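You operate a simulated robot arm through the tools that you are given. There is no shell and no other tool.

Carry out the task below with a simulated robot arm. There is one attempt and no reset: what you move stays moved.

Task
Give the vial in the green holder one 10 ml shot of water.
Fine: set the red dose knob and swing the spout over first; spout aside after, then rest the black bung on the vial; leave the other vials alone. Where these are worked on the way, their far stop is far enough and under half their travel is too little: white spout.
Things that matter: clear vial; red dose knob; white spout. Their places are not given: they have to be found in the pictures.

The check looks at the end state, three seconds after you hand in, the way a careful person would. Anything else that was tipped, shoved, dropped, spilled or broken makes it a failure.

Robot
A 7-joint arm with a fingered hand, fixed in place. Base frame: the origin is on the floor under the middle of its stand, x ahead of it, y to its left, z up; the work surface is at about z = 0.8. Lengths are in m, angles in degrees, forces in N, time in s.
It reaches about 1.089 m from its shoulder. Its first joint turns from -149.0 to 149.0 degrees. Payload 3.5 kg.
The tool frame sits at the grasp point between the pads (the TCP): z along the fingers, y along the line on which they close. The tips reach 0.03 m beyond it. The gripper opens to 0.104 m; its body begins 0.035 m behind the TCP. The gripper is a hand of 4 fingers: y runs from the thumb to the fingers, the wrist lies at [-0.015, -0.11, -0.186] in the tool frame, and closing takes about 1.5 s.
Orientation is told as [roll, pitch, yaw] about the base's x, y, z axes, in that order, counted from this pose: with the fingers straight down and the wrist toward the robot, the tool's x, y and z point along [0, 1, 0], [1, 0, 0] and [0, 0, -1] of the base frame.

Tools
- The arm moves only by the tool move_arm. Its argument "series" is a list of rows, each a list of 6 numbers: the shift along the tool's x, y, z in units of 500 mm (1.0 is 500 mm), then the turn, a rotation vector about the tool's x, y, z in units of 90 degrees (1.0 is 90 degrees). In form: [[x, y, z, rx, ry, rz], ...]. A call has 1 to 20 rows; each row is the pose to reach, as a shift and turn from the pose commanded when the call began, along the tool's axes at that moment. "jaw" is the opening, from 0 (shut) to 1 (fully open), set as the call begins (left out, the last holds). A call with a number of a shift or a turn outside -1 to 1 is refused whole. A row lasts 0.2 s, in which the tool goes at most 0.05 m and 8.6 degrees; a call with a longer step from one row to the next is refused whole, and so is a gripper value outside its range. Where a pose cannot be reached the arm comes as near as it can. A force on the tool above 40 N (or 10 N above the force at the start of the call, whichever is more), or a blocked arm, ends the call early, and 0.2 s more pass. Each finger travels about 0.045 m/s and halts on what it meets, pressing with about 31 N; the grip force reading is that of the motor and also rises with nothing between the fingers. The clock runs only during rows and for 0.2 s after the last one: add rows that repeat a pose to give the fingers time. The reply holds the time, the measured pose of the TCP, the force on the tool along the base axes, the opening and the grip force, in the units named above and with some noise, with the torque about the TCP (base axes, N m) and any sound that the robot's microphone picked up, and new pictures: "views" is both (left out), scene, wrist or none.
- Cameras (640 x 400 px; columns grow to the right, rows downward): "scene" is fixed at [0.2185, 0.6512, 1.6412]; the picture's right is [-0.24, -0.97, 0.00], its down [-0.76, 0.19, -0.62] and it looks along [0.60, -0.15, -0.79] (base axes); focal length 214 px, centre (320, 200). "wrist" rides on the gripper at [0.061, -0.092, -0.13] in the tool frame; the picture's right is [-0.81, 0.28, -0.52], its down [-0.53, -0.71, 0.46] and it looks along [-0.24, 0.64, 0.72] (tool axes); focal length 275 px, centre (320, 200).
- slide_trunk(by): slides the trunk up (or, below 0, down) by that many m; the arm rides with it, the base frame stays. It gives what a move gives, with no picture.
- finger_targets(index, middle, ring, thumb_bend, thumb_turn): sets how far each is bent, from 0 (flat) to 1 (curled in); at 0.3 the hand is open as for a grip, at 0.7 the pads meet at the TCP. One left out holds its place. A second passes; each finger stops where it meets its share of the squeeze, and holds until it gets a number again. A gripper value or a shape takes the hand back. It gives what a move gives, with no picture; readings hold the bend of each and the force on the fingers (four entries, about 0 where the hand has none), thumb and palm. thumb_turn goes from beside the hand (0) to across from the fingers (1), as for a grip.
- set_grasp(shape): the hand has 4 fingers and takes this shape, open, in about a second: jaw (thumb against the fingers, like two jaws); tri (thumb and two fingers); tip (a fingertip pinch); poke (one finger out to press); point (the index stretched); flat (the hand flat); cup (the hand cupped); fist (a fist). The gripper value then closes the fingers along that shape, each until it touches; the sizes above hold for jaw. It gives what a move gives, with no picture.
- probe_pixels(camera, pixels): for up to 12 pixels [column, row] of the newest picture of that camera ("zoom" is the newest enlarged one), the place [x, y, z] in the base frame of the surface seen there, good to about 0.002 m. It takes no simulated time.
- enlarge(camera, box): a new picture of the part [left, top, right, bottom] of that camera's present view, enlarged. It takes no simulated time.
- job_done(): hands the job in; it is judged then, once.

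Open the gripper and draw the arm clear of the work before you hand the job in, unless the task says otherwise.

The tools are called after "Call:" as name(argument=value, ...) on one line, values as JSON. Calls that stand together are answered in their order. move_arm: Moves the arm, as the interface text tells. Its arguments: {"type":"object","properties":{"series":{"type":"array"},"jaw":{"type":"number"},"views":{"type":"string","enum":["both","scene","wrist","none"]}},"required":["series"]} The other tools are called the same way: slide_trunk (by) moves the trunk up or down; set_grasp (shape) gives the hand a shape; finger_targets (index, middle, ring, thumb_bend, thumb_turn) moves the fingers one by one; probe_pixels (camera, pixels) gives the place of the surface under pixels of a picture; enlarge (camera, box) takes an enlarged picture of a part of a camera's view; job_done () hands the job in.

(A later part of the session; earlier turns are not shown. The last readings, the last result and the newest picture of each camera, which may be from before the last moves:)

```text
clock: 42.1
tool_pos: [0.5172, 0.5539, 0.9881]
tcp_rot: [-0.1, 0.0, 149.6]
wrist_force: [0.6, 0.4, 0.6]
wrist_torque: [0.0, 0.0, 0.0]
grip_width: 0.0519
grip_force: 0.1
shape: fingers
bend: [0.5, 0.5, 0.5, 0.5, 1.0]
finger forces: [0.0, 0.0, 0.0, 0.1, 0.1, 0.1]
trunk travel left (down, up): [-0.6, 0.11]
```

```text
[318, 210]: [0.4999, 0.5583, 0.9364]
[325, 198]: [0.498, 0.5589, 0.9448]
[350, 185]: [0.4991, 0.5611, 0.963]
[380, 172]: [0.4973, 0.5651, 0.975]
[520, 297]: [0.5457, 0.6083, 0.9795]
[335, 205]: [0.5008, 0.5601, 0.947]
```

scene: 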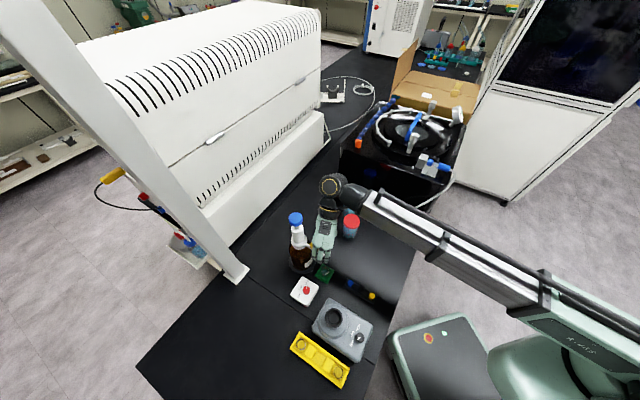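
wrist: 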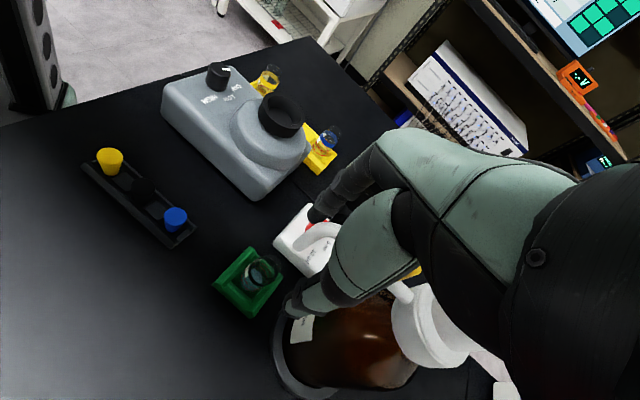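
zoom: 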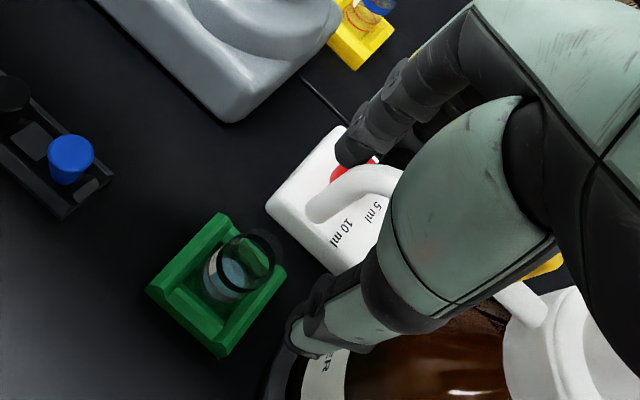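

The spout tip centre is at ≈(0.497, 0.562), right over the vial (0.495, 0.564) at ≈227°. I lift the hand straight up off the spout and look at the result.

Call:
move_arm(series=[[0, 0, -0.04, 0, 0, 0], [0, 0, -0.09, 0, 0, 0], [0, 0, -0.15, 0, 0, 0], [0, 0, -0.22, 0, 0, 0], [0, 0, -0.3, 0, 0, 0], [0, 0, -0.38, 0, 0, 0], [0, 0, -0.38, 0, 0, 0]], views="both")

Call:
enlarge(camera="scene", box=[265, 205, 365, 285])

Call:
enlarge(camera="wrist", box=[160, 200, 360, 380])

```text
clock: 43.7
tool_pos: [0.5177, 0.5541, 1.1768]
tcp_rot: [0.0, 0.0, 149.6]
wrist_force: [12.3, 11.3, -2.3]
wrist_torque: [-1.18, 1.86, 1.96]
grip_width: 0.0517
grip_force: 0.1
shape: fingers
bend: [0.5, 0.5, 0.5, 0.5, 1.0]
finger forces: [0.0, 0.0, 0.0, 0.0, 0.0, 0.1]
trunk travel left (down, up): [-0.6, 0.11]
```

scene: 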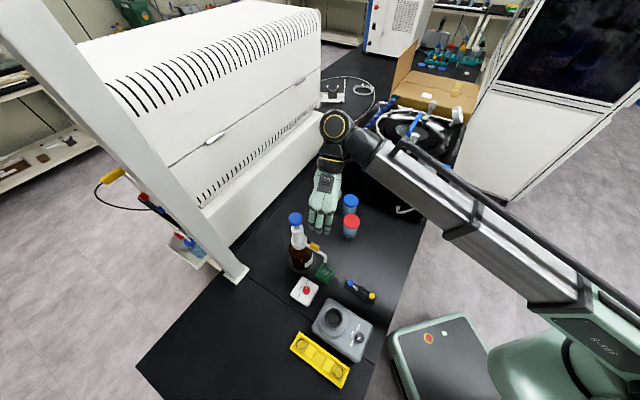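
wrist: 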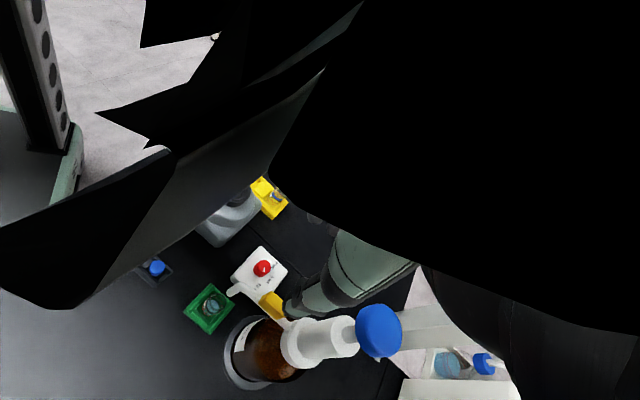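

```text
5.00 times, centred on (315, 245) of scene
```

zoom: 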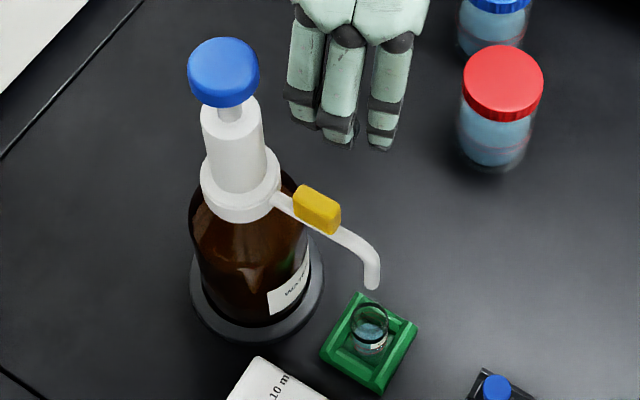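

```text
2.22 times, centred on (260, 290) of wrist
```

zoom: 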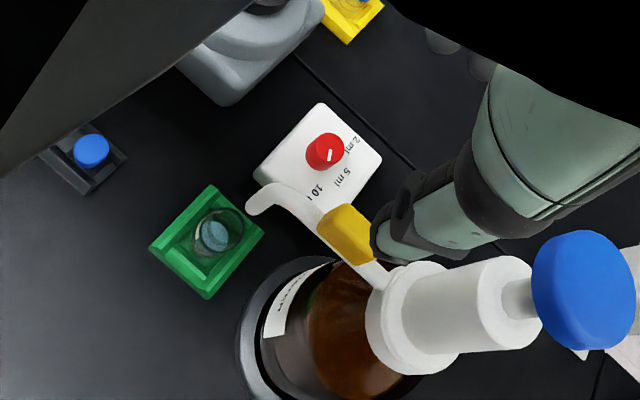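

The spout tip sits exactly over the vial in the scene view, but the wrist reads ~17 N: the camera bracket is touching my own forearm at this yaw. I turn the hand back ~50° in place to relieve that.

Call:
move_arm(series=[[0, 0, -0.01, 0, 0, 0.07], [0, 0, -0.02, 0, 0, 0.15], [0, 0, -0.03, 0, 0, 0.23], [0, 0, -0.04, 0, 0, 0.31], [0, 0, -0.05, 0, 0, 0.39], [0, 0, -0.06, 0, 0, 0.47], [0, 0, -0.06, 0, 0, 0.55], [0, 0, -0.06, 0, 0, 0.55]], views="both")

```text
clock: 44.0
tool_pos: [0.5177, 0.5549, 1.178]
tcp_rot: [-0.1, -0.1, 149.0]
wrist_force: [11.2, 24.2, 13.3]
wrist_torque: [-4.81, 0.86, 2.32]
grip_width: 0.052
grip_force: 0.1
shape: fingers
bend: [0.5, 0.5, 0.5, 0.5, 1.0]
finger forces: [0.1, 0.0, 0.1, 0.1, 0.0, 0.0]
trunk travel left (down, up): [-0.6, 0.11]
stopped in row 1: the force on the tool passed its limit at 92 N (the readings are from after the stop); the commanded pose is now the measured one
```

scene: 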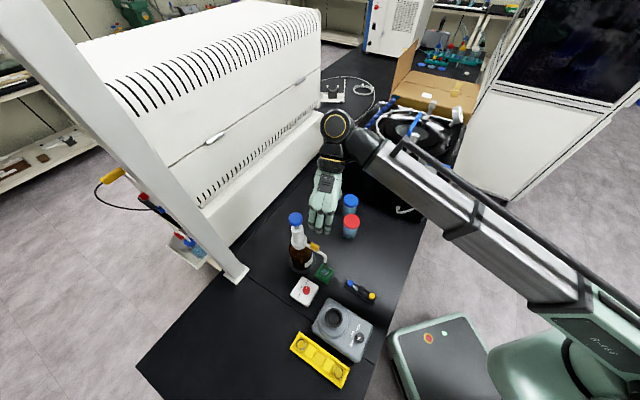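
wrist: 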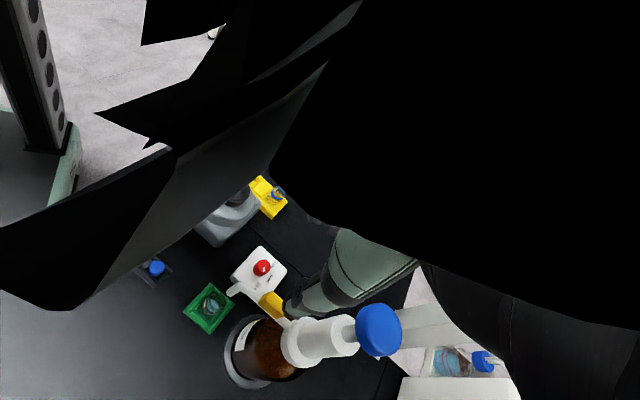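

Turning that way pressed harder, so the bracket is jammed against the forearm on that side. I retreat along the way I came — straight down 60 mm — which was free of contact.

Call:
move_arm(series=[[0, 0, 0.02, 0, 0, 0], [0, 0, 0.05, 0, 0, 0], [0, 0, 0.08, 0, 0, 0], [0, 0, 0.12, 0, 0, 0], [0, 0, 0.12, 0, 0, 0]], views="both")

```text
clock: 45.2
tool_pos: [0.519, 0.5539, 1.1165]
tcp_rot: [0.0, 0.1, 149.1]
wrist_force: [0.4, 0.1, 0.0]
wrist_torque: [0.0, 0.04, 0.02]
grip_width: 0.0519
grip_force: 0.1
shape: fingers
bend: [0.5, 0.5, 0.5, 0.5, 1.0]
finger forces: [0.0, 0.0, 0.0, 0.0, 0.0, 0.0]
trunk travel left (down, up): [-0.6, 0.11]
```

scene: 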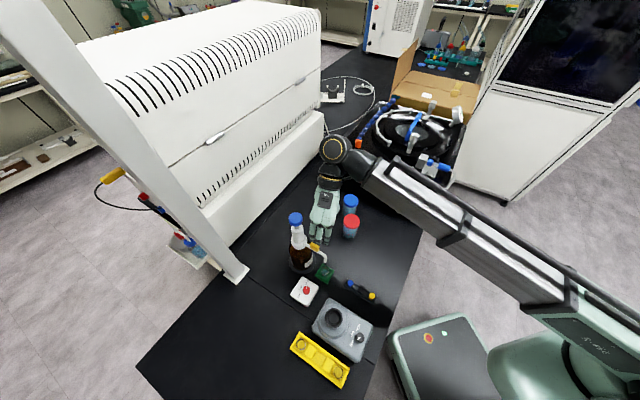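
wrist: 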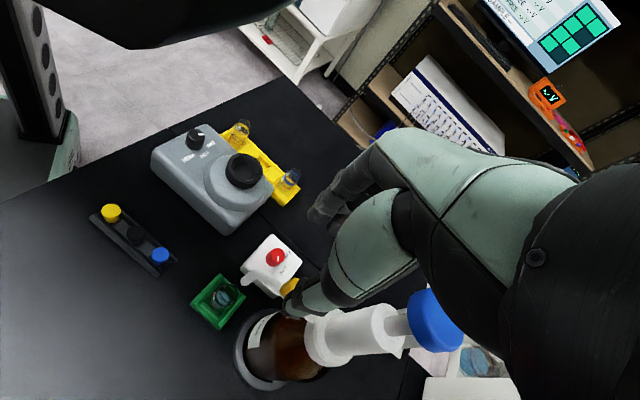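

Contact relieved (force ≈0). I first back away outward from the bottle, then turn the hand back to a natural yaw of ≈68° and rise.

Call:
move_arm(series=[[0.049, 0.017, 0, 0, 0, 0.05], [0.098, 0.034, 0, 0, 0, 0.12], [0.147, 0.052, 0, 0, 0, 0.2], [0.147, 0.052, 0, 0, 0, 0.28], [0.147, 0.052, 0, 0, 0, 0.36], [0.147, 0.052, 0, 0, 0, 0.44], [0.147, 0.052, 0, 0, 0, 0.52], [0.147, 0.052, -0.03, 0, 0, 0.6], [0.147, 0.052, -0.06, 0, 0, 0.68], [0.147, 0.052, -0.09, 0, 0, 0.76], [0.147, 0.052, -0.12, 0, 0, 0.84], [0.147, 0.052, -0.16, 0, 0, 0.9], [0.147, 0.052, -0.2, 0, 0, 0.9], [0.147, 0.052, -0.2, 0, 0, 0.9]], views="both")

Call:
set_grasp(shape="poke")

Call:
enlarge(camera="scene", box=[265, 180, 385, 280])

Call:
enlarge(camera="wrist", box=[200, 140, 440, 340])

```text
clock: 48.2
tool_pos: [0.4572, 0.5035, 1.2178]
tcp_rot: [-0.1, 0.0, 68.2]
wrist_force: [0.6, 0.3, -0.5]
wrist_torque: [-0.03, 0.0, -0.03]
grip_width: 0.0518
grip_force: 0.1
shape: fingers
bend: [0.5, 0.5, 0.5, 0.5, 1.0]
finger forces: [0.0, 0.0, 0.0, 0.0, 0.0, 0.0]
trunk travel left (down, up): [-0.6, 0.11]
```

scene: 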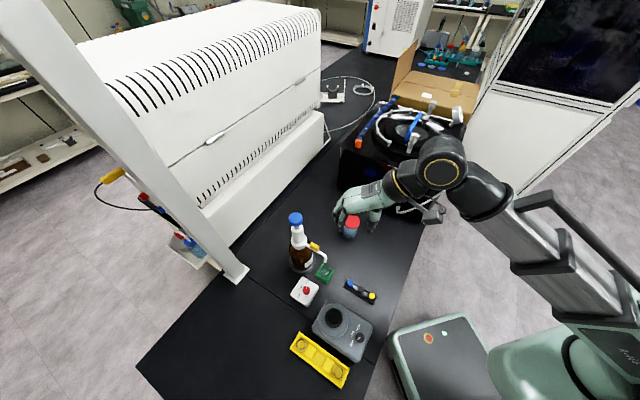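
wrist: 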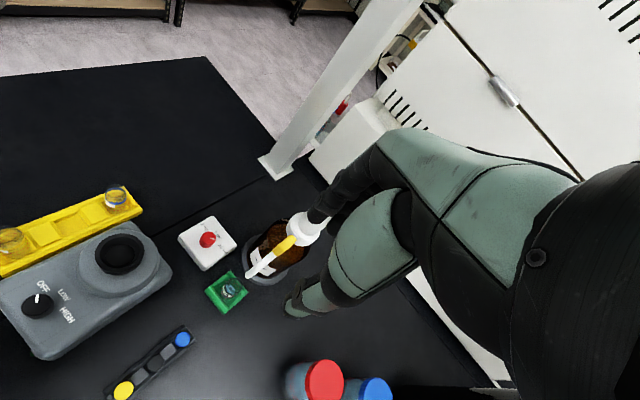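

```text
clock: 49.1
tool_pos: [0.4575, 0.5048, 1.2178]
tcp_rot: [-0.2, 0.0, 68.2]
wrist_force: [0.5, 0.1, -0.2]
wrist_torque: [0.02, -0.01, 0.02]
grip_width: 0.0
grip_force: 0.1
shape: poke
bend: [0.7, 0.7, 0.99, 1.0, 1.0]
finger forces: [0.0, 0.0, 0.0, 0.1, 0.0, 0.0]
trunk travel left (down, up): [-0.6, 0.11]
```

```text
4.00 times, centred on (325, 230) of scene
```

zoom: 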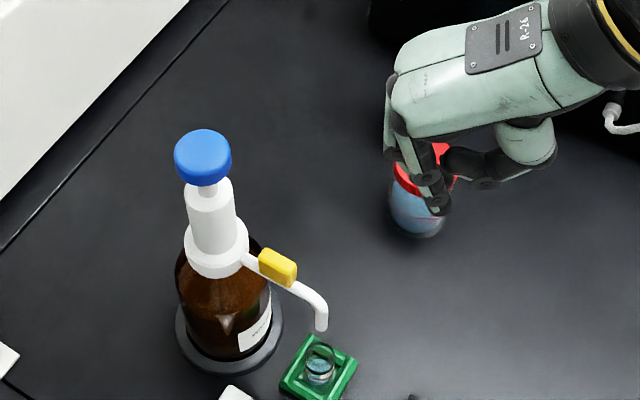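

```text
2.00 times, centred on (320, 240) of wrist
```

zoom: 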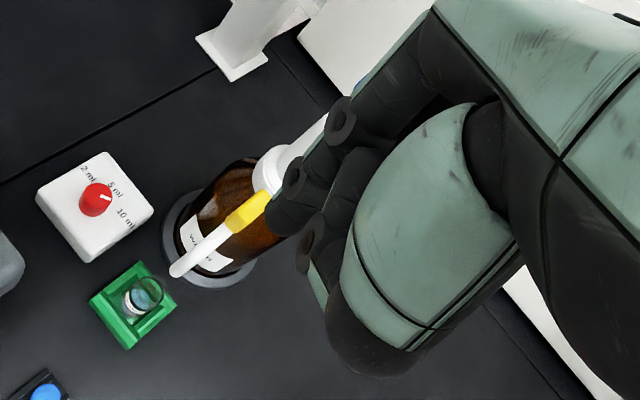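

In the poke shape index and middle point down together. I probe where their tips are relative to the TCP.

Call:
probe_pixels(camera="zoom", pixels=[[290, 220], [280, 230], [300, 200], [310, 170], [275, 215], [345, 140], [320, 270], [330, 230], [360, 330], [300, 225]])

Call:
enlarge(camera="scene", box=[325, 185, 375, 245])

Call:
probe_pixels(camera="zoom", pixels=[[320, 200], [330, 260], [340, 290]])

```text
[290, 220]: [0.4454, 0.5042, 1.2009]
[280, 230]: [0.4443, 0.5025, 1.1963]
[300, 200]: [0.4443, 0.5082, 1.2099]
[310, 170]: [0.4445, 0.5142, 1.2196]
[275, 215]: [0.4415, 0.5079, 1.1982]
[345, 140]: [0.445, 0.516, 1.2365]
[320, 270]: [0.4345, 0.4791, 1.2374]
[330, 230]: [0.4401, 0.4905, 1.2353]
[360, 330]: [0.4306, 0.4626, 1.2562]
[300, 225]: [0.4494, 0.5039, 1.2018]
```

```text
6.67 times, centred on (350, 215) of scene
```

zoom: 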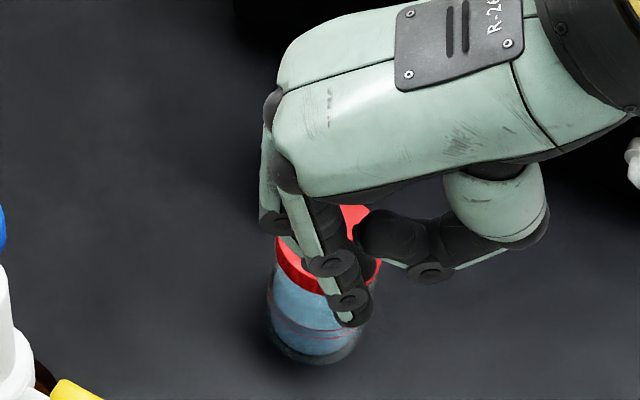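

```text
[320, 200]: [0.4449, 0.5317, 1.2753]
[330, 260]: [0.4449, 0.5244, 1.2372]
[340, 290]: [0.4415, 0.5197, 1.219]
```

The two tips sit around the TCP axis, ≈0.028 below it, with the thumb ≈5 cm higher. I move over the blue cap at (0.567, 0.639), staying 7 cm above it.

Call:
move_arm(series=[[-0.02, 0.066, 0, 0, 0, 0], [-0.041, 0.132, 0, 0, 0, 0], [-0.062, 0.198, 0, 0, 0, 0], [-0.083, 0.265, 0, 0, 0, 0], [-0.1034, 0.331, 0, 0, 0, 0], [-0.1034, 0.331, 0, 0, 0, 0]], views="both")

Call:
enlarge(camera="scene", box=[265, 165, 385, 255])

Call:
enlarge(camera="wrist", box=[200, 140, 440, 340])

```text
clock: 50.5
tool_pos: [0.5677, 0.6371, 1.2167]
tcp_rot: [-0.1, -0.2, 68.3]
wrist_force: [-0.5, -0.4, -0.4]
wrist_torque: [0.0, 0.03, 0.01]
grip_width: 0.0
grip_force: 0.0
shape: poke
bend: [0.7, 0.7, 0.99, 1.0, 1.0]
finger forces: [0.0, 0.0, 0.0, 0.1, 0.1, 0.0]
trunk travel left (down, up): [-0.6, 0.11]
```

scene: 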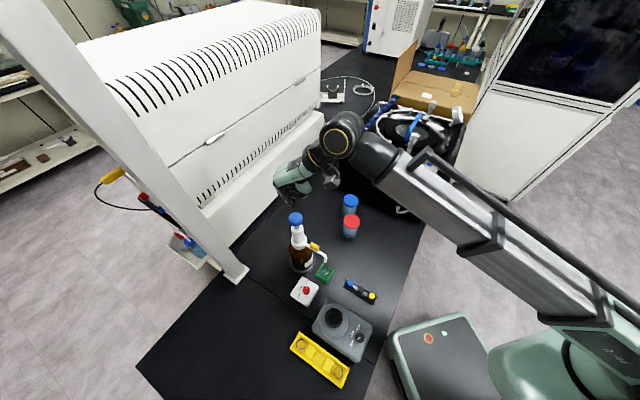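
wrist: 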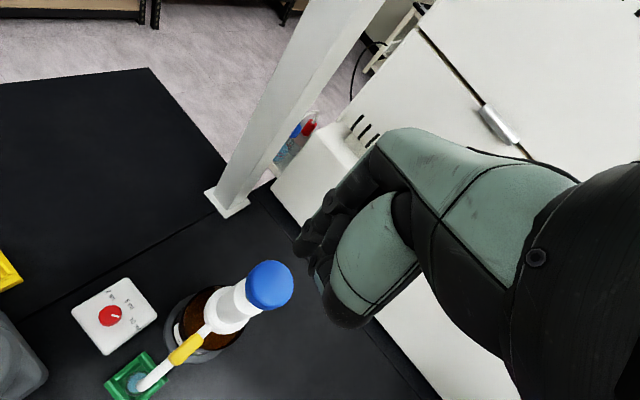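

```text
4.44 times, centred on (325, 210) of scene
```

zoom: 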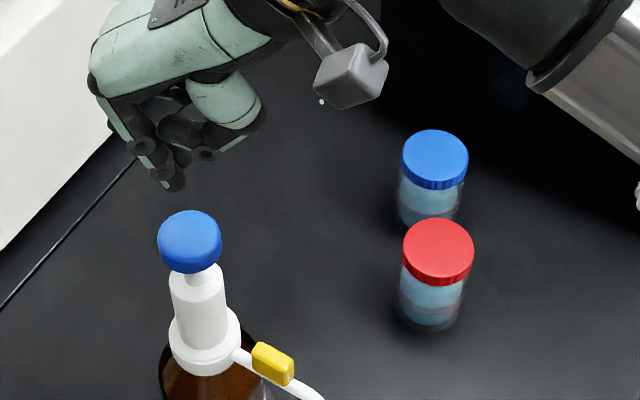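

```text
2.00 times, centred on (320, 240) of wrist
```

zoom: 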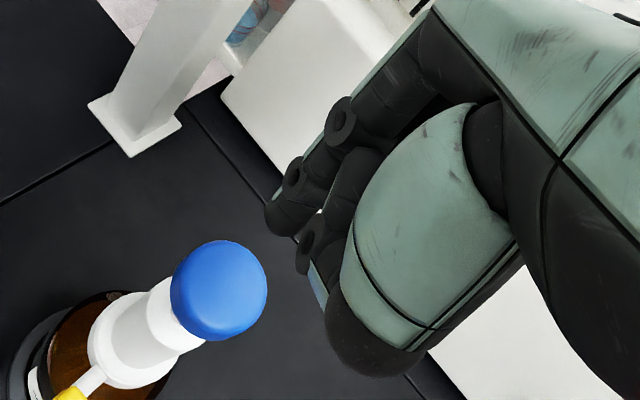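

The cap appears exactly where the TCP axis projects (≈(270,284)). I lower to about 8 mm above the cap first.

Call:
move_arm(series=[[0, 0.001, 0.05, 0, 0, 0], [0, 0.002, 0.09, 0, 0, 0], [0, 0.003, 0.12, 0, 0, 0], [0, 0.003, 0.12, 0, 0, 0]], views="both")

Call:
enlarge(camera="scene", box=[265, 165, 365, 255])

Call:
enlarge(camera="wrist", box=[240, 180, 400, 320])

```text
clock: 51.5
tool_pos: [0.5695, 0.6386, 1.1571]
tcp_rot: [-0.1, -0.1, 68.0]
wrist_force: [-0.7, 0.2, -0.1]
wrist_torque: [0.01, 0.0, 0.06]
grip_width: 0.0001
grip_force: 0.1
shape: poke
bend: [0.7, 0.7, 0.99, 1.0, 1.0]
finger forces: [0.0, 0.0, 0.0, 0.0, 0.0, 0.0]
trunk travel left (down, up): [-0.6, 0.11]
```

scene: 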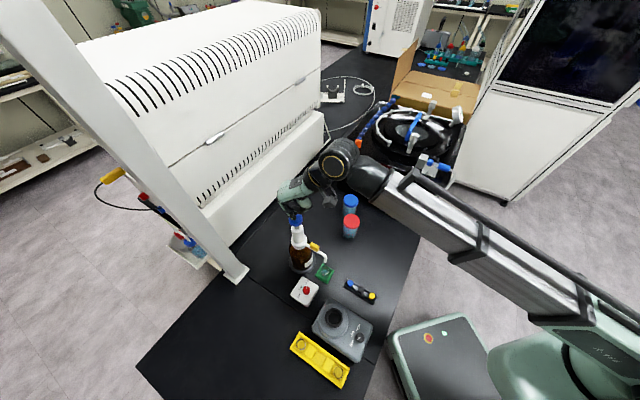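
wrist: 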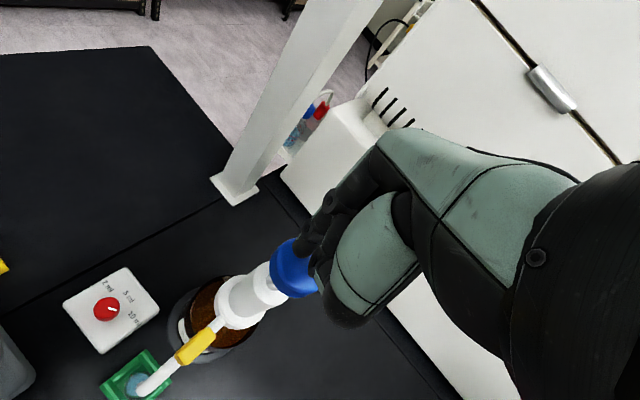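

```text
4.44 times, centred on (315, 210) of scene
```

zoom: 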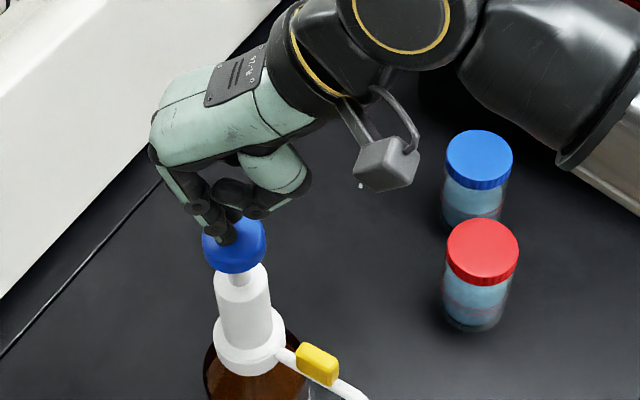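

```text
2.86 times, centred on (320, 250) of wrist
```

zoom: 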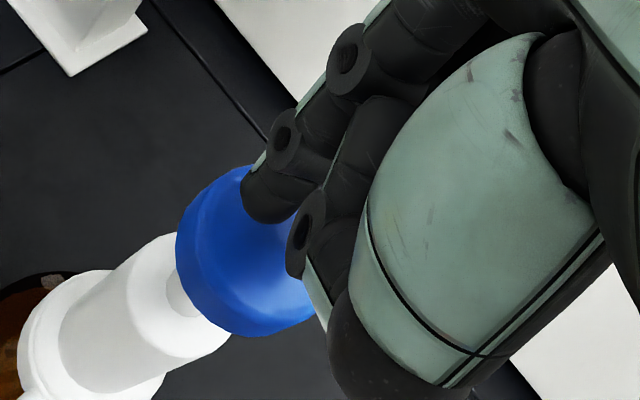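

The fingertips hover just above the cap. I press down gently 20 mm to find contact and the pressing force.

Call:
move_arm(series=[[0.002, 0, 0.008, 0, 0, 0], [0.004, 0, 0.016, 0, 0, 0], [0.004, 0, 0.024, 0, 0, 0], [0.004, 0, 0.032, 0, 0, 0], [0.004, 0, 0.04, 0, 0, 0], [0.004, 0, 0.04, 0, 0, 0]], views="scene")

Call:
enlarge(camera="scene", box=[265, 195, 345, 265])

```text
clock: 52.9
tool_pos: [0.5675, 0.6404, 1.1373]
tcp_rot: [-0.1, -0.2, 68.2]
wrist_force: [0.6, 0.4, 3.9]
wrist_torque: [-0.04, -0.09, 0.03]
grip_width: 0.0
grip_force: 0.1
shape: poke
bend: [0.7, 0.7, 0.99, 1.0, 1.0]
finger forces: [0.0, 4.1, 0.0, 0.0, 0.1, 0.0]
trunk travel left (down, up): [-0.6, 0.11]
```

scene: 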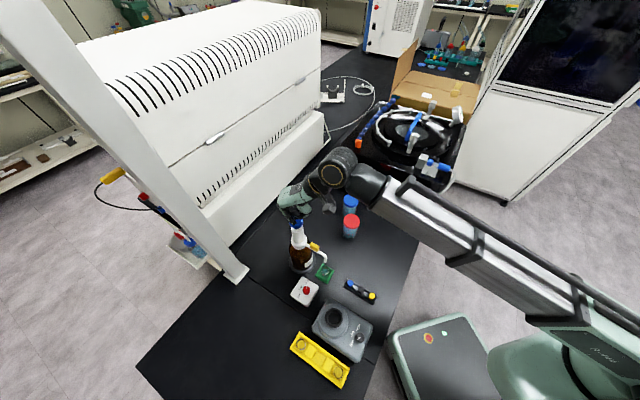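

```text
5.71 times, centred on (305, 230) of scene
```

zoom: 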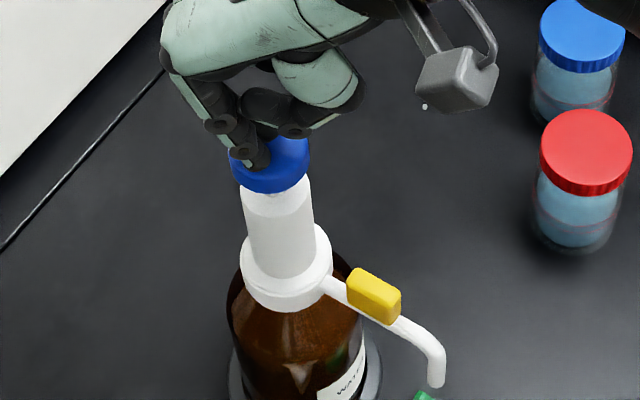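

The plunger is moving at about 4 N. Without lifting, I keep pressing down another 24 mm in small steps.

Call:
move_arm(series=[[0, 0, 0.007, 0, 0, 0], [0, 0, 0.014, 0, 0, 0], [0, 0, 0.021, 0, 0, 0], [0, 0, 0.028, 0, 0, 0], [0, 0, 0.035, 0, 0, 0], [0, 0, 0.042, 0, 0, 0], [0, 0, 0.048, 0, 0, 0], [0, 0, 0.048, 0, 0, 0]], views="both")

Call:
enlarge(camera="scene", box=[265, 205, 345, 275])

```text
clock: 54.7
tool_pos: [0.5653, 0.6399, 1.1179]
tcp_rot: [-0.1, -0.4, 68.0]
wrist_force: [7.1, 5.1, 37.4]
wrist_torque: [0.24, -0.29, 0.04]
grip_width: 0.0
grip_force: 0.1
shape: poke
bend: [0.7, 0.7, 0.99, 1.0, 1.0]
finger forces: [17.4, 21.0, 0.0, 0.1, 0.0, 0.1]
trunk travel left (down, up): [-0.6, 0.11]
heard: click
```

scene: 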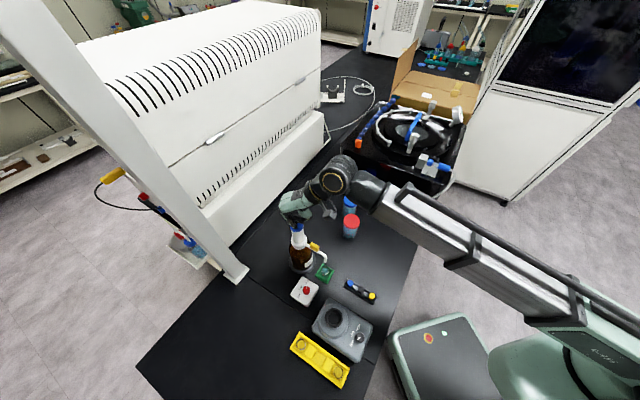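
wrist: 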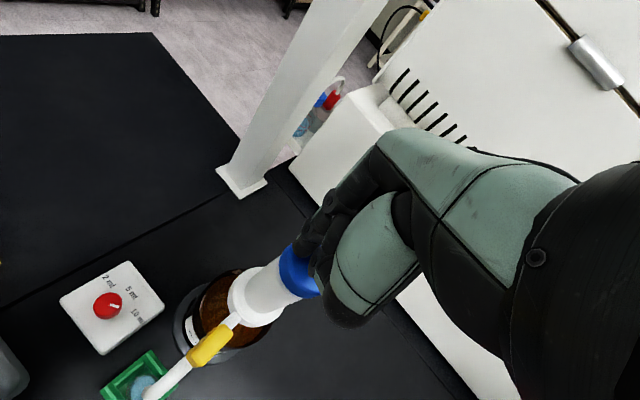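

```text
5.71 times, centred on (305, 240) of scene
```

zoom: 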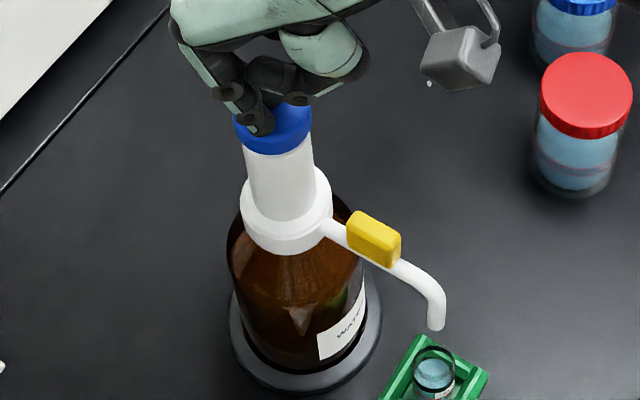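

I heard the click and the plunger is at its stop (37 N), so one full stroke was made. I lift straight up off the cap now.

Call:
move_arm(series=[[0, 0, -0.01, 0, 0, 0], [0, 0, -0.03, 0, 0, 0], [0, 0, -0.06, 0, 0, 0], [0, 0, -0.1, 0, 0, 0], [0, 0, -0.14, 0, 0, 0], [0, 0, -0.18, 0, 0, 0], [0, 0, -0.2, 0, 0, 0]], views="both")

Call:
enlarge(camera="scene", box=[265, 205, 345, 285])

Call:
enlarge(camera="scene", box=[310, 255, 340, 285])

```text
clock: 56.3
tool_pos: [0.5666, 0.6405, 1.2134]
tcp_rot: [-0.1, -0.1, 68.1]
wrist_force: [0.0, -0.1, -0.4]
wrist_torque: [0.0, 0.01, -0.01]
grip_width: 0.0
grip_force: 0.1
shape: poke
bend: [0.7, 0.7, 0.99, 1.0, 1.0]
finger forces: [0.0, 0.1, 0.0, 0.0, 0.1, 0.0]
trunk travel left (down, up): [-0.6, 0.11]
```

scene: 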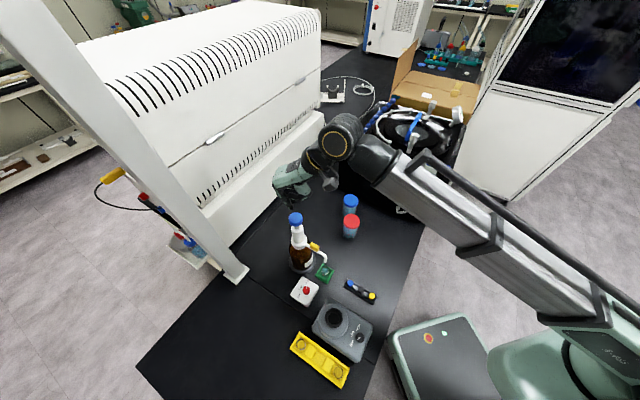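
wrist: 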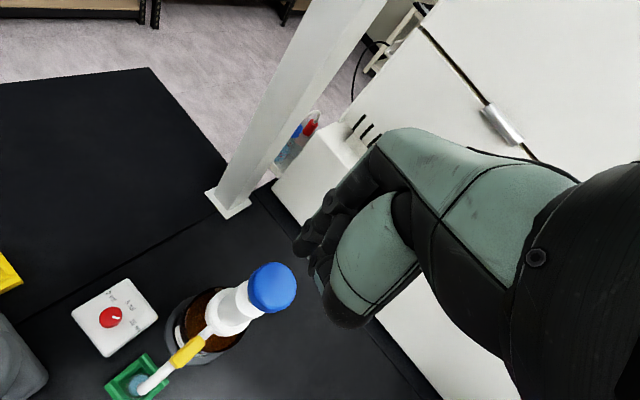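

```text
5.00 times, centred on (305, 245) of scene
```

zoom: 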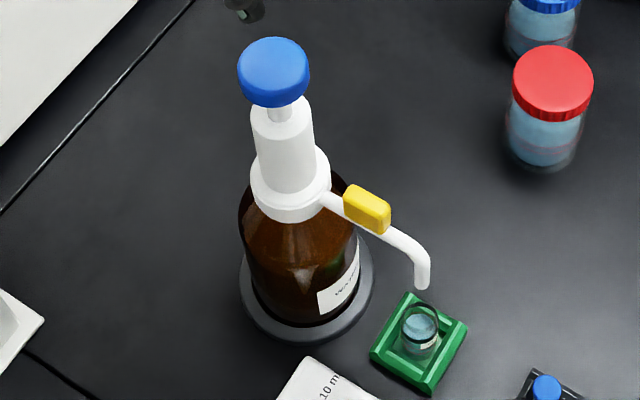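

```text
13.33 times, centred on (325, 270) of scene
```

zoom: 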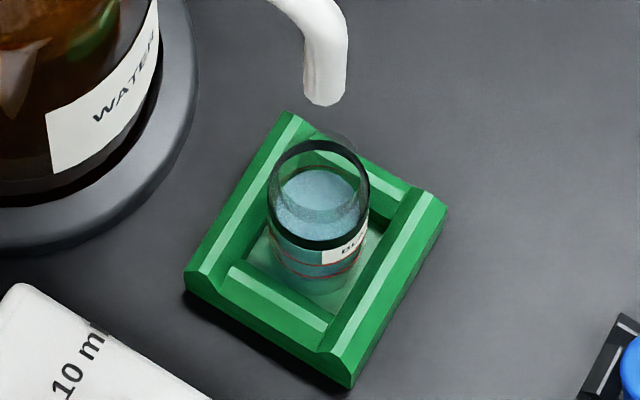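

The water level in the vial has visibly risen and the plunger is back up. To swing the spout back I will push it sideways with the index, the hand pointing radially at the bottle from outside; first I move back to that start and open the fingers halfway.

Call:
move_arm(series=[[-0.002, -0.05, 0, 0, 0, 0], [-0.004, -0.1, 0, 0, 0, 0], [-0.006, -0.15, 0, 0, 0, -0.01], [-0.008, -0.2, 0, 0, 0, -0.02], [-0.0105, -0.2545, 0, 0, 0, -0.02], [-0.0105, -0.2545, 0, 0, 0, -0.02]], views="none")

Call:
finger_targets(index=0.5, middle=0.5, ring=0.5, thumb_bend=0.5, thumb_turn=1.0)

Call:
enlarge(camera="wrist", box=[0, 0, 640, 400])

```text
clock: 57.7
tool_pos: [0.5225, 0.52, 1.2138]
tcp_rot: [-0.1, -0.2, 69.9]
wrist_force: [0.3, -0.5, -0.2]
wrist_torque: [0.0, -0.01, 0.02]
grip_width: 0.0
grip_force: 0.1
shape: poke
bend: [0.7, 0.7, 0.99, 1.0, 1.0]
finger forces: [0.0, 0.0, 0.0, 0.0, 0.1, 0.1]
trunk travel left (down, up): [-0.6, 0.11]
```

```text
clock: 58.7
tool_pos: [0.5239, 0.5206, 1.213]
tcp_rot: [-0.1, -0.1, 69.9]
wrist_force: [0.9, 0.0, -0.7]
wrist_torque: [-0.04, 0.04, 0.0]
grip_width: 0.0515
grip_force: 0.1
shape: fingers
bend: [0.5, 0.5, 0.5, 0.5, 1.0]
finger forces: [0.1, 0.0, 0.0, 0.0, 0.1, 0.1]
trunk travel left (down, up): [-0.6, 0.11]
```

```text
1.00 times, centred on (320, 200) of wrist (not enlarged: the box is as wide or as high as the picture)
```

zoom: 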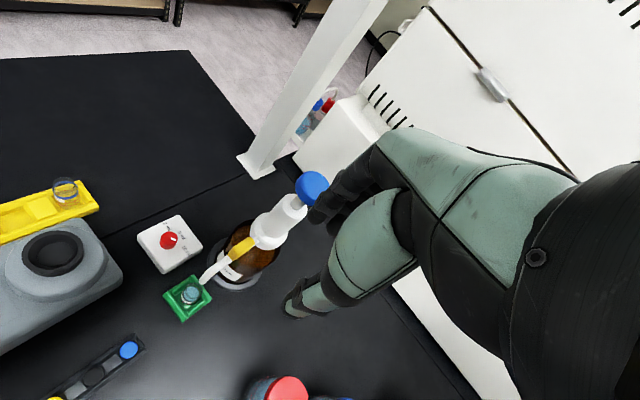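

The spout (from (205,280) to (275,240)) is to the left of the fingers in view, as planned. I descend to z≈1.03 and check clearances.

Call:
move_arm(series=[[0, 0, 0.07, 0, 0, 0], [0, 0, 0.14, 0, 0, 0], [0, 0, 0.21, 0, 0, 0], [0, 0, 0.28, 0, 0, 0], [0, 0, 0.33, 0, 0, 0], [0, 0, 0.366, 0, 0, 0], [0, 0, 0.366, 0, 0, 0]], views="both")

Call:
enlarge(camera="scene", box=[265, 205, 385, 295])

Call:
enlarge(camera="wrist", box=[180, 140, 420, 340])

```text
clock: 60.3
tool_pos: [0.5239, 0.5231, 1.0296]
tcp_rot: [-0.1, 0.0, 69.9]
wrist_force: [0.2, 0.8, -0.6]
wrist_torque: [-0.02, -0.02, -0.01]
grip_width: 0.0513
grip_force: 0.0
shape: fingers
bend: [0.5, 0.5, 0.5, 0.5, 1.0]
finger forces: [0.0, 0.1, 0.0, 0.1, 0.1, 0.0]
trunk travel left (down, up): [-0.6, 0.11]
```

scene: 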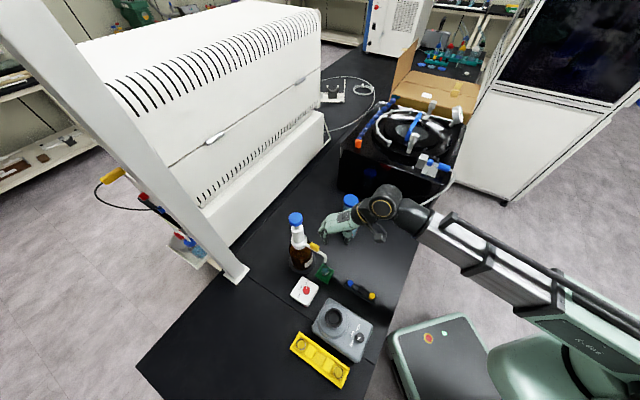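
wrist: 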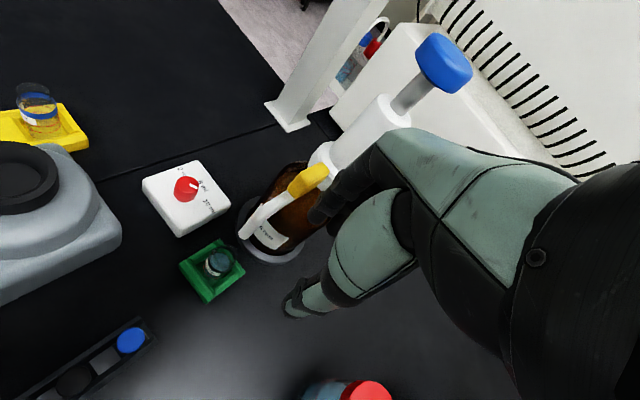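

```text
4.44 times, centred on (325, 250) of scene
```

zoom: 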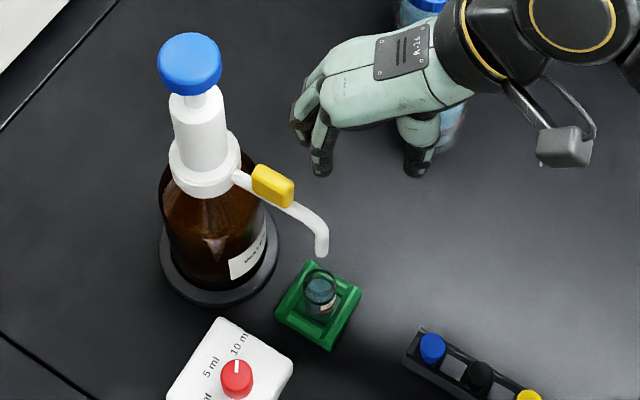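

```text
2.00 times, centred on (300, 240) of wrist
```

zoom: 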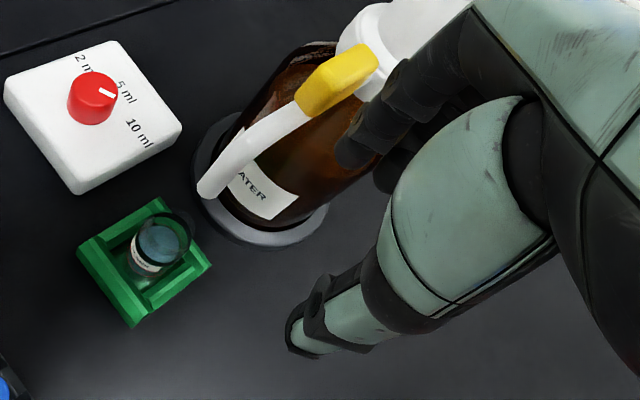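

Fingers are clear of the spout and tab on the outer side. I lower to z≈0.987 so the index will meet the tube.

Call:
move_arm(series=[[0, 0, 0.02, 0, 0, 0], [0, 0, 0.04, 0, 0, 0], [0, 0, 0.06, 0, 0, 0], [0, 0, 0.086, 0, 0, 0], [0, 0, 0.086, 0, 0, 0]], views="scene")

Call:
enlarge(camera="scene", box=[275, 215, 365, 285])

```text
clock: 61.5
tool_pos: [0.5246, 0.5233, 0.9871]
tcp_rot: [-0.1, -0.1, 69.9]
wrist_force: [-0.3, 0.3, 0.6]
wrist_torque: [0.0, 0.04, 0.04]
grip_width: 0.0512
grip_force: 0.1
shape: fingers
bend: [0.5, 0.5, 0.5, 0.5, 1.0]
finger forces: [0.0, 0.1, 0.1, 0.0, 0.1, 0.1]
trunk travel left (down, up): [-0.6, 0.11]
```

scene: 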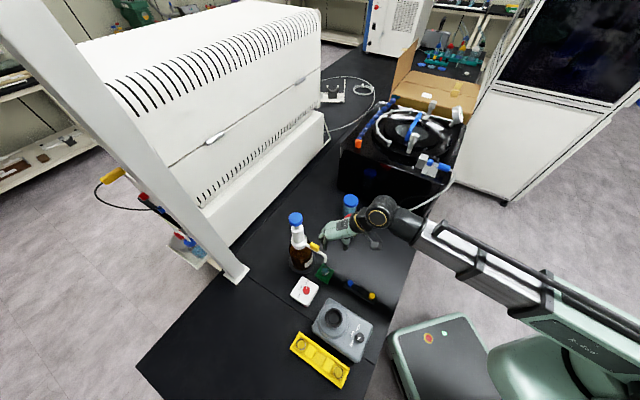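

```text
5.71 times, centred on (320, 250) of scene
```

zoom: 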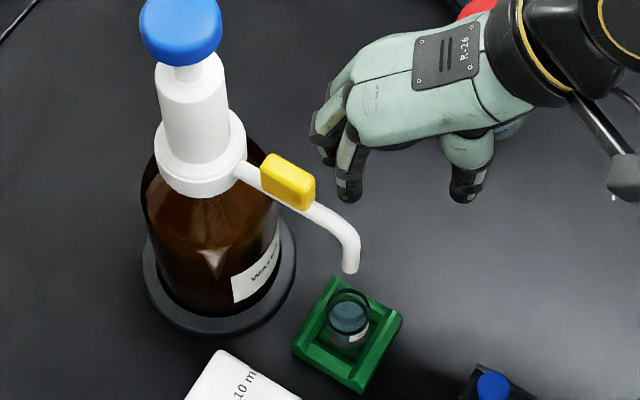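

I now sweep the hand clockwise around the bottle by 40°, pushing the spout back with the index side.

Call:
move_arm(series=[[0.0173, 0.0006, 0, 0, 0, 0.0444], [0.0345, 0.0024, 0, 0, 0, 0.0889], [0.0516, 0.0054, 0, 0, 0, 0.1333], [0.0684, 0.0096, 0, 0, 0, 0.1778], [0.0848, 0.015, 0, 0, 0, 0.2222], [0.1009, 0.0214, 0, 0, 0, 0.2667], [0.1164, 0.029, 0, 0, 0, 0.3111], [0.1314, 0.0377, 0, 0, 0, 0.3556], [0.1458, 0.0474, 0, 0, 0, 0.4], [0.1594, 0.058, 0, 0, 0, 0.4444], [0.1594, 0.058, 0, 0, 0, 0.4444]], views="both")

Call:
enlarge(camera="scene", box=[265, 215, 355, 290])

Call:
enlarge(camera="wrist", box=[180, 140, 420, 340])

```text
clock: 63.9
tool_pos: [0.4584, 0.5755, 0.9861]
tcp_rot: [0.0, 0.0, 29.8]
wrist_force: [-0.5, -0.7, 0.3]
wrist_torque: [0.03, 0.0, 0.0]
grip_width: 0.0514
grip_force: 0.0
shape: fingers
bend: [0.5, 0.5, 0.5, 0.5, 1.0]
finger forces: [0.0, 0.1, 0.0, 0.0, 0.1, 0.0]
trunk travel left (down, up): [-0.6, 0.11]
```

scene: 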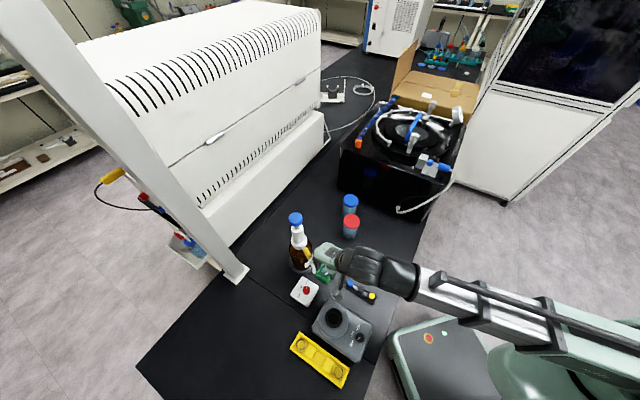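
wrist: 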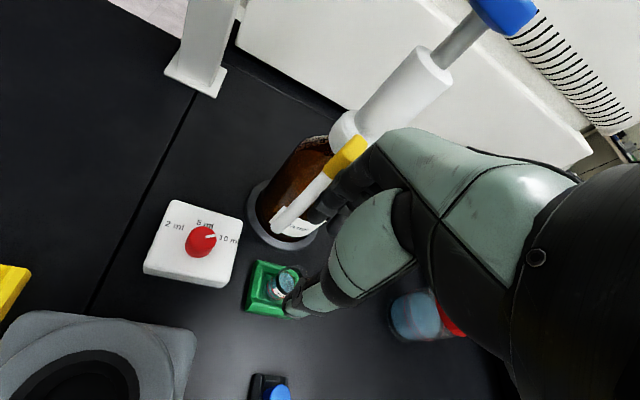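

```text
5.33 times, centred on (310, 252) of scene
```

zoom: 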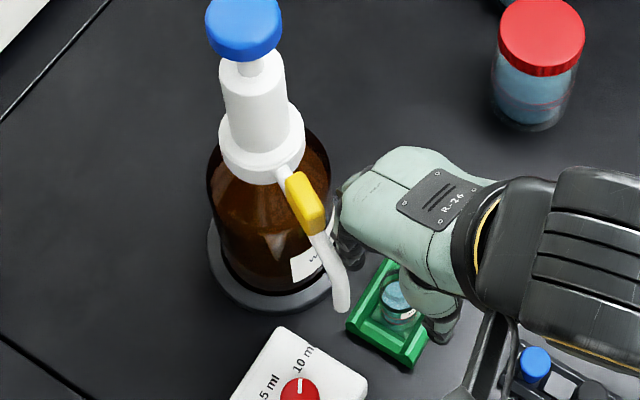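

```text
2.00 times, centred on (300, 240) of wrist
```

zoom: 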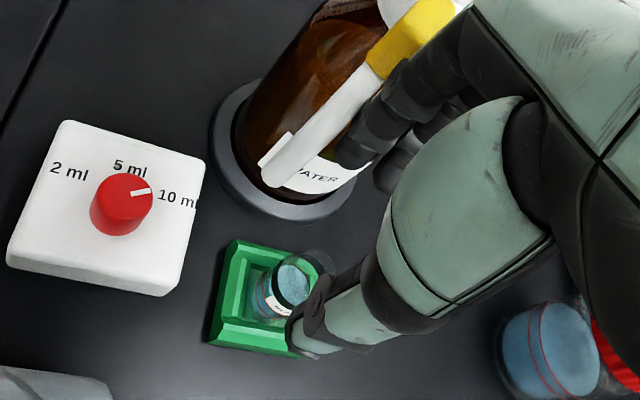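

The spout follows; the index is just trailing it with no load. I continue another 40°.

Call:
move_arm(series=[[0.0173, 0.0006, 0, 0, 0, 0.0444], [0.0345, 0.0024, 0, 0, 0, 0.0889], [0.0516, 0.0054, 0, 0, 0, 0.1333], [0.0684, 0.0096, 0, 0, 0, 0.1778], [0.0848, 0.015, 0, 0, 0, 0.2222], [0.1009, 0.0214, 0, 0, 0, 0.2667], [0.1164, 0.029, 0, 0, 0, 0.3111], [0.1314, 0.0377, 0, 0, 0, 0.3556], [0.1458, 0.0474, 0, 0, 0, 0.4], [0.1594, 0.058, 0, 0, 0, 0.4444], [0.1594, 0.058, 0, 0, 0, 0.4444]], views="both")

Call:
enlarge(camera="scene", box=[265, 215, 355, 290])

Call:
enlarge(camera="wrist", box=[180, 140, 420, 340])

```text
clock: 66.3
tool_pos: [0.4441, 0.6585, 0.9847]
tcp_rot: [0.1, -0.2, -10.1]
wrist_force: [-0.2, 0.0, 0.2]
wrist_torque: [-0.03, 0.04, -0.03]
grip_width: 0.0515
grip_force: 0.1
shape: fingers
bend: [0.5, 0.5, 0.5, 0.5, 1.0]
finger forces: [0.0, 0.0, 0.0, 0.0, 0.1, 0.0]
trunk travel left (down, up): [-0.6, 0.11]
```

scene: 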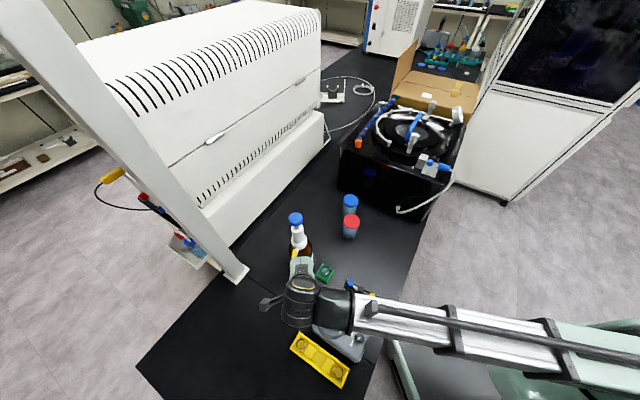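
wrist: 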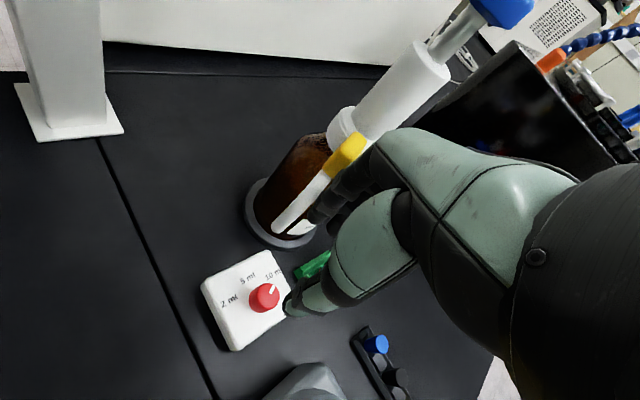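

```text
5.33 times, centred on (310, 252) of scene
```

zoom: 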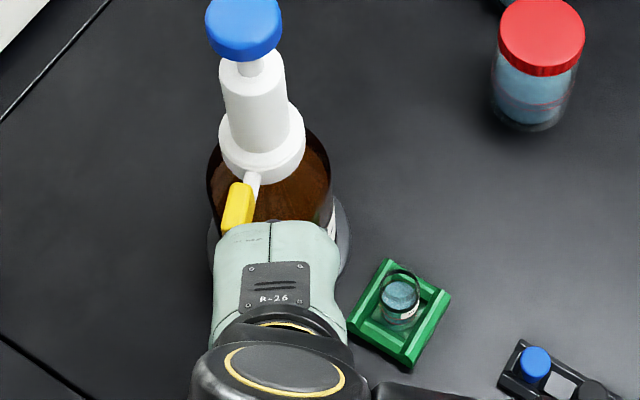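

```text
2.00 times, centred on (300, 240) of wrist
```

zoom: 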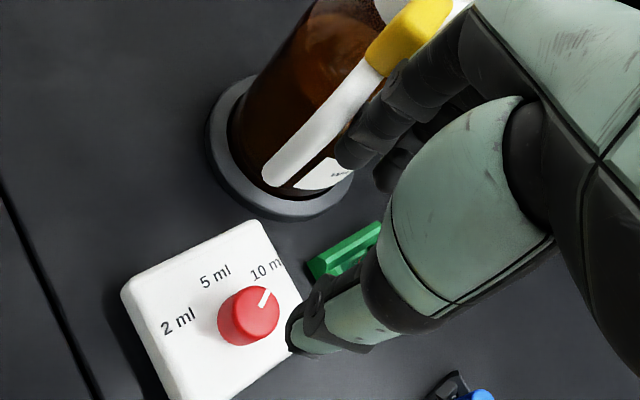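

I probe the spout tip and then continue in smaller steps toward the original position (tip was at (0.479, 0.697)).

Call:
probe_pixels(camera="zoom", pixels=[[272, 172], [300, 145], [340, 105], [410, 30]])

Call:
move_arm(series=[[0.0173, 0.0006, 0, 0, 0, 0.0444], [0.0345, 0.0024, 0, 0, 0, 0.0889], [0.0345, 0.0024, 0, 0, 0, 0.0889]], views="wrist")

Call:
enlarge(camera="wrist", box=[180, 140, 420, 340])

```text
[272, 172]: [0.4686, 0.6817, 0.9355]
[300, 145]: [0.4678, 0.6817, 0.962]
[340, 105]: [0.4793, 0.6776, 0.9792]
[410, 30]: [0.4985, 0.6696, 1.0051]
```

```text
clock: 67.1
tool_pos: [0.4478, 0.6772, 0.9864]
tcp_rot: [0.1, -0.1, -18.1]
wrist_force: [0.0, 0.4, -0.2]
wrist_torque: [0.0, 0.01, 0.0]
grip_width: 0.0513
grip_force: 0.0
shape: fingers
bend: [0.5, 0.5, 0.5, 0.5, 1.0]
finger forces: [0.0, 0.0, 0.0, 0.0, 0.1, 0.1]
trunk travel left (down, up): [-0.6, 0.11]
```

wrist: 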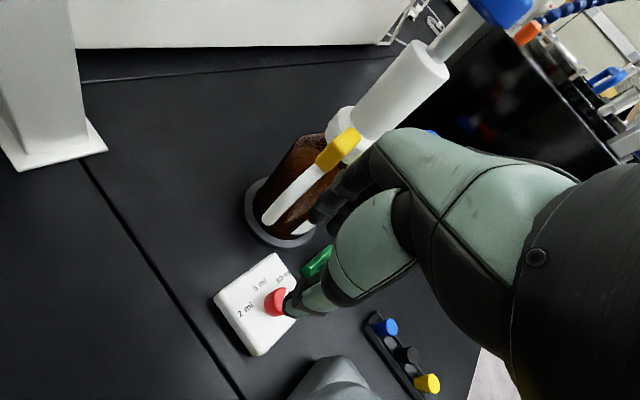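

```text
2.00 times, centred on (300, 240) of wrist
```

zoom: 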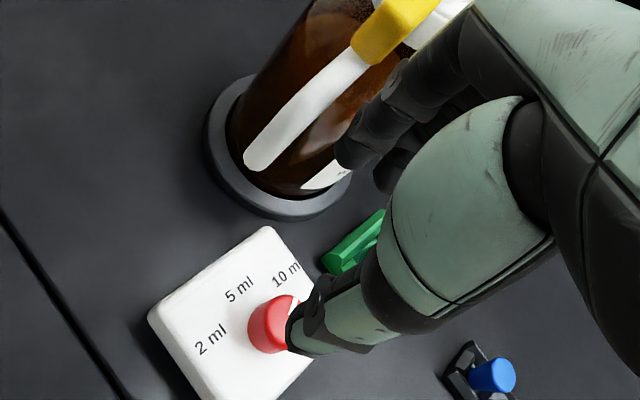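

I probe the spout tip again to compare with its original rest position.

Call:
probe_pixels(camera="zoom", pixels=[[252, 162], [275, 125], [320, 85], [390, 25], [345, 150]])

```text
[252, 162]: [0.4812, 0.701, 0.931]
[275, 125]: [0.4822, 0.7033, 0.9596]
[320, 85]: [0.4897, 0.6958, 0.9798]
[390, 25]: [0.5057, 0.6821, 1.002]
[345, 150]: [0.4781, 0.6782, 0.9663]
```

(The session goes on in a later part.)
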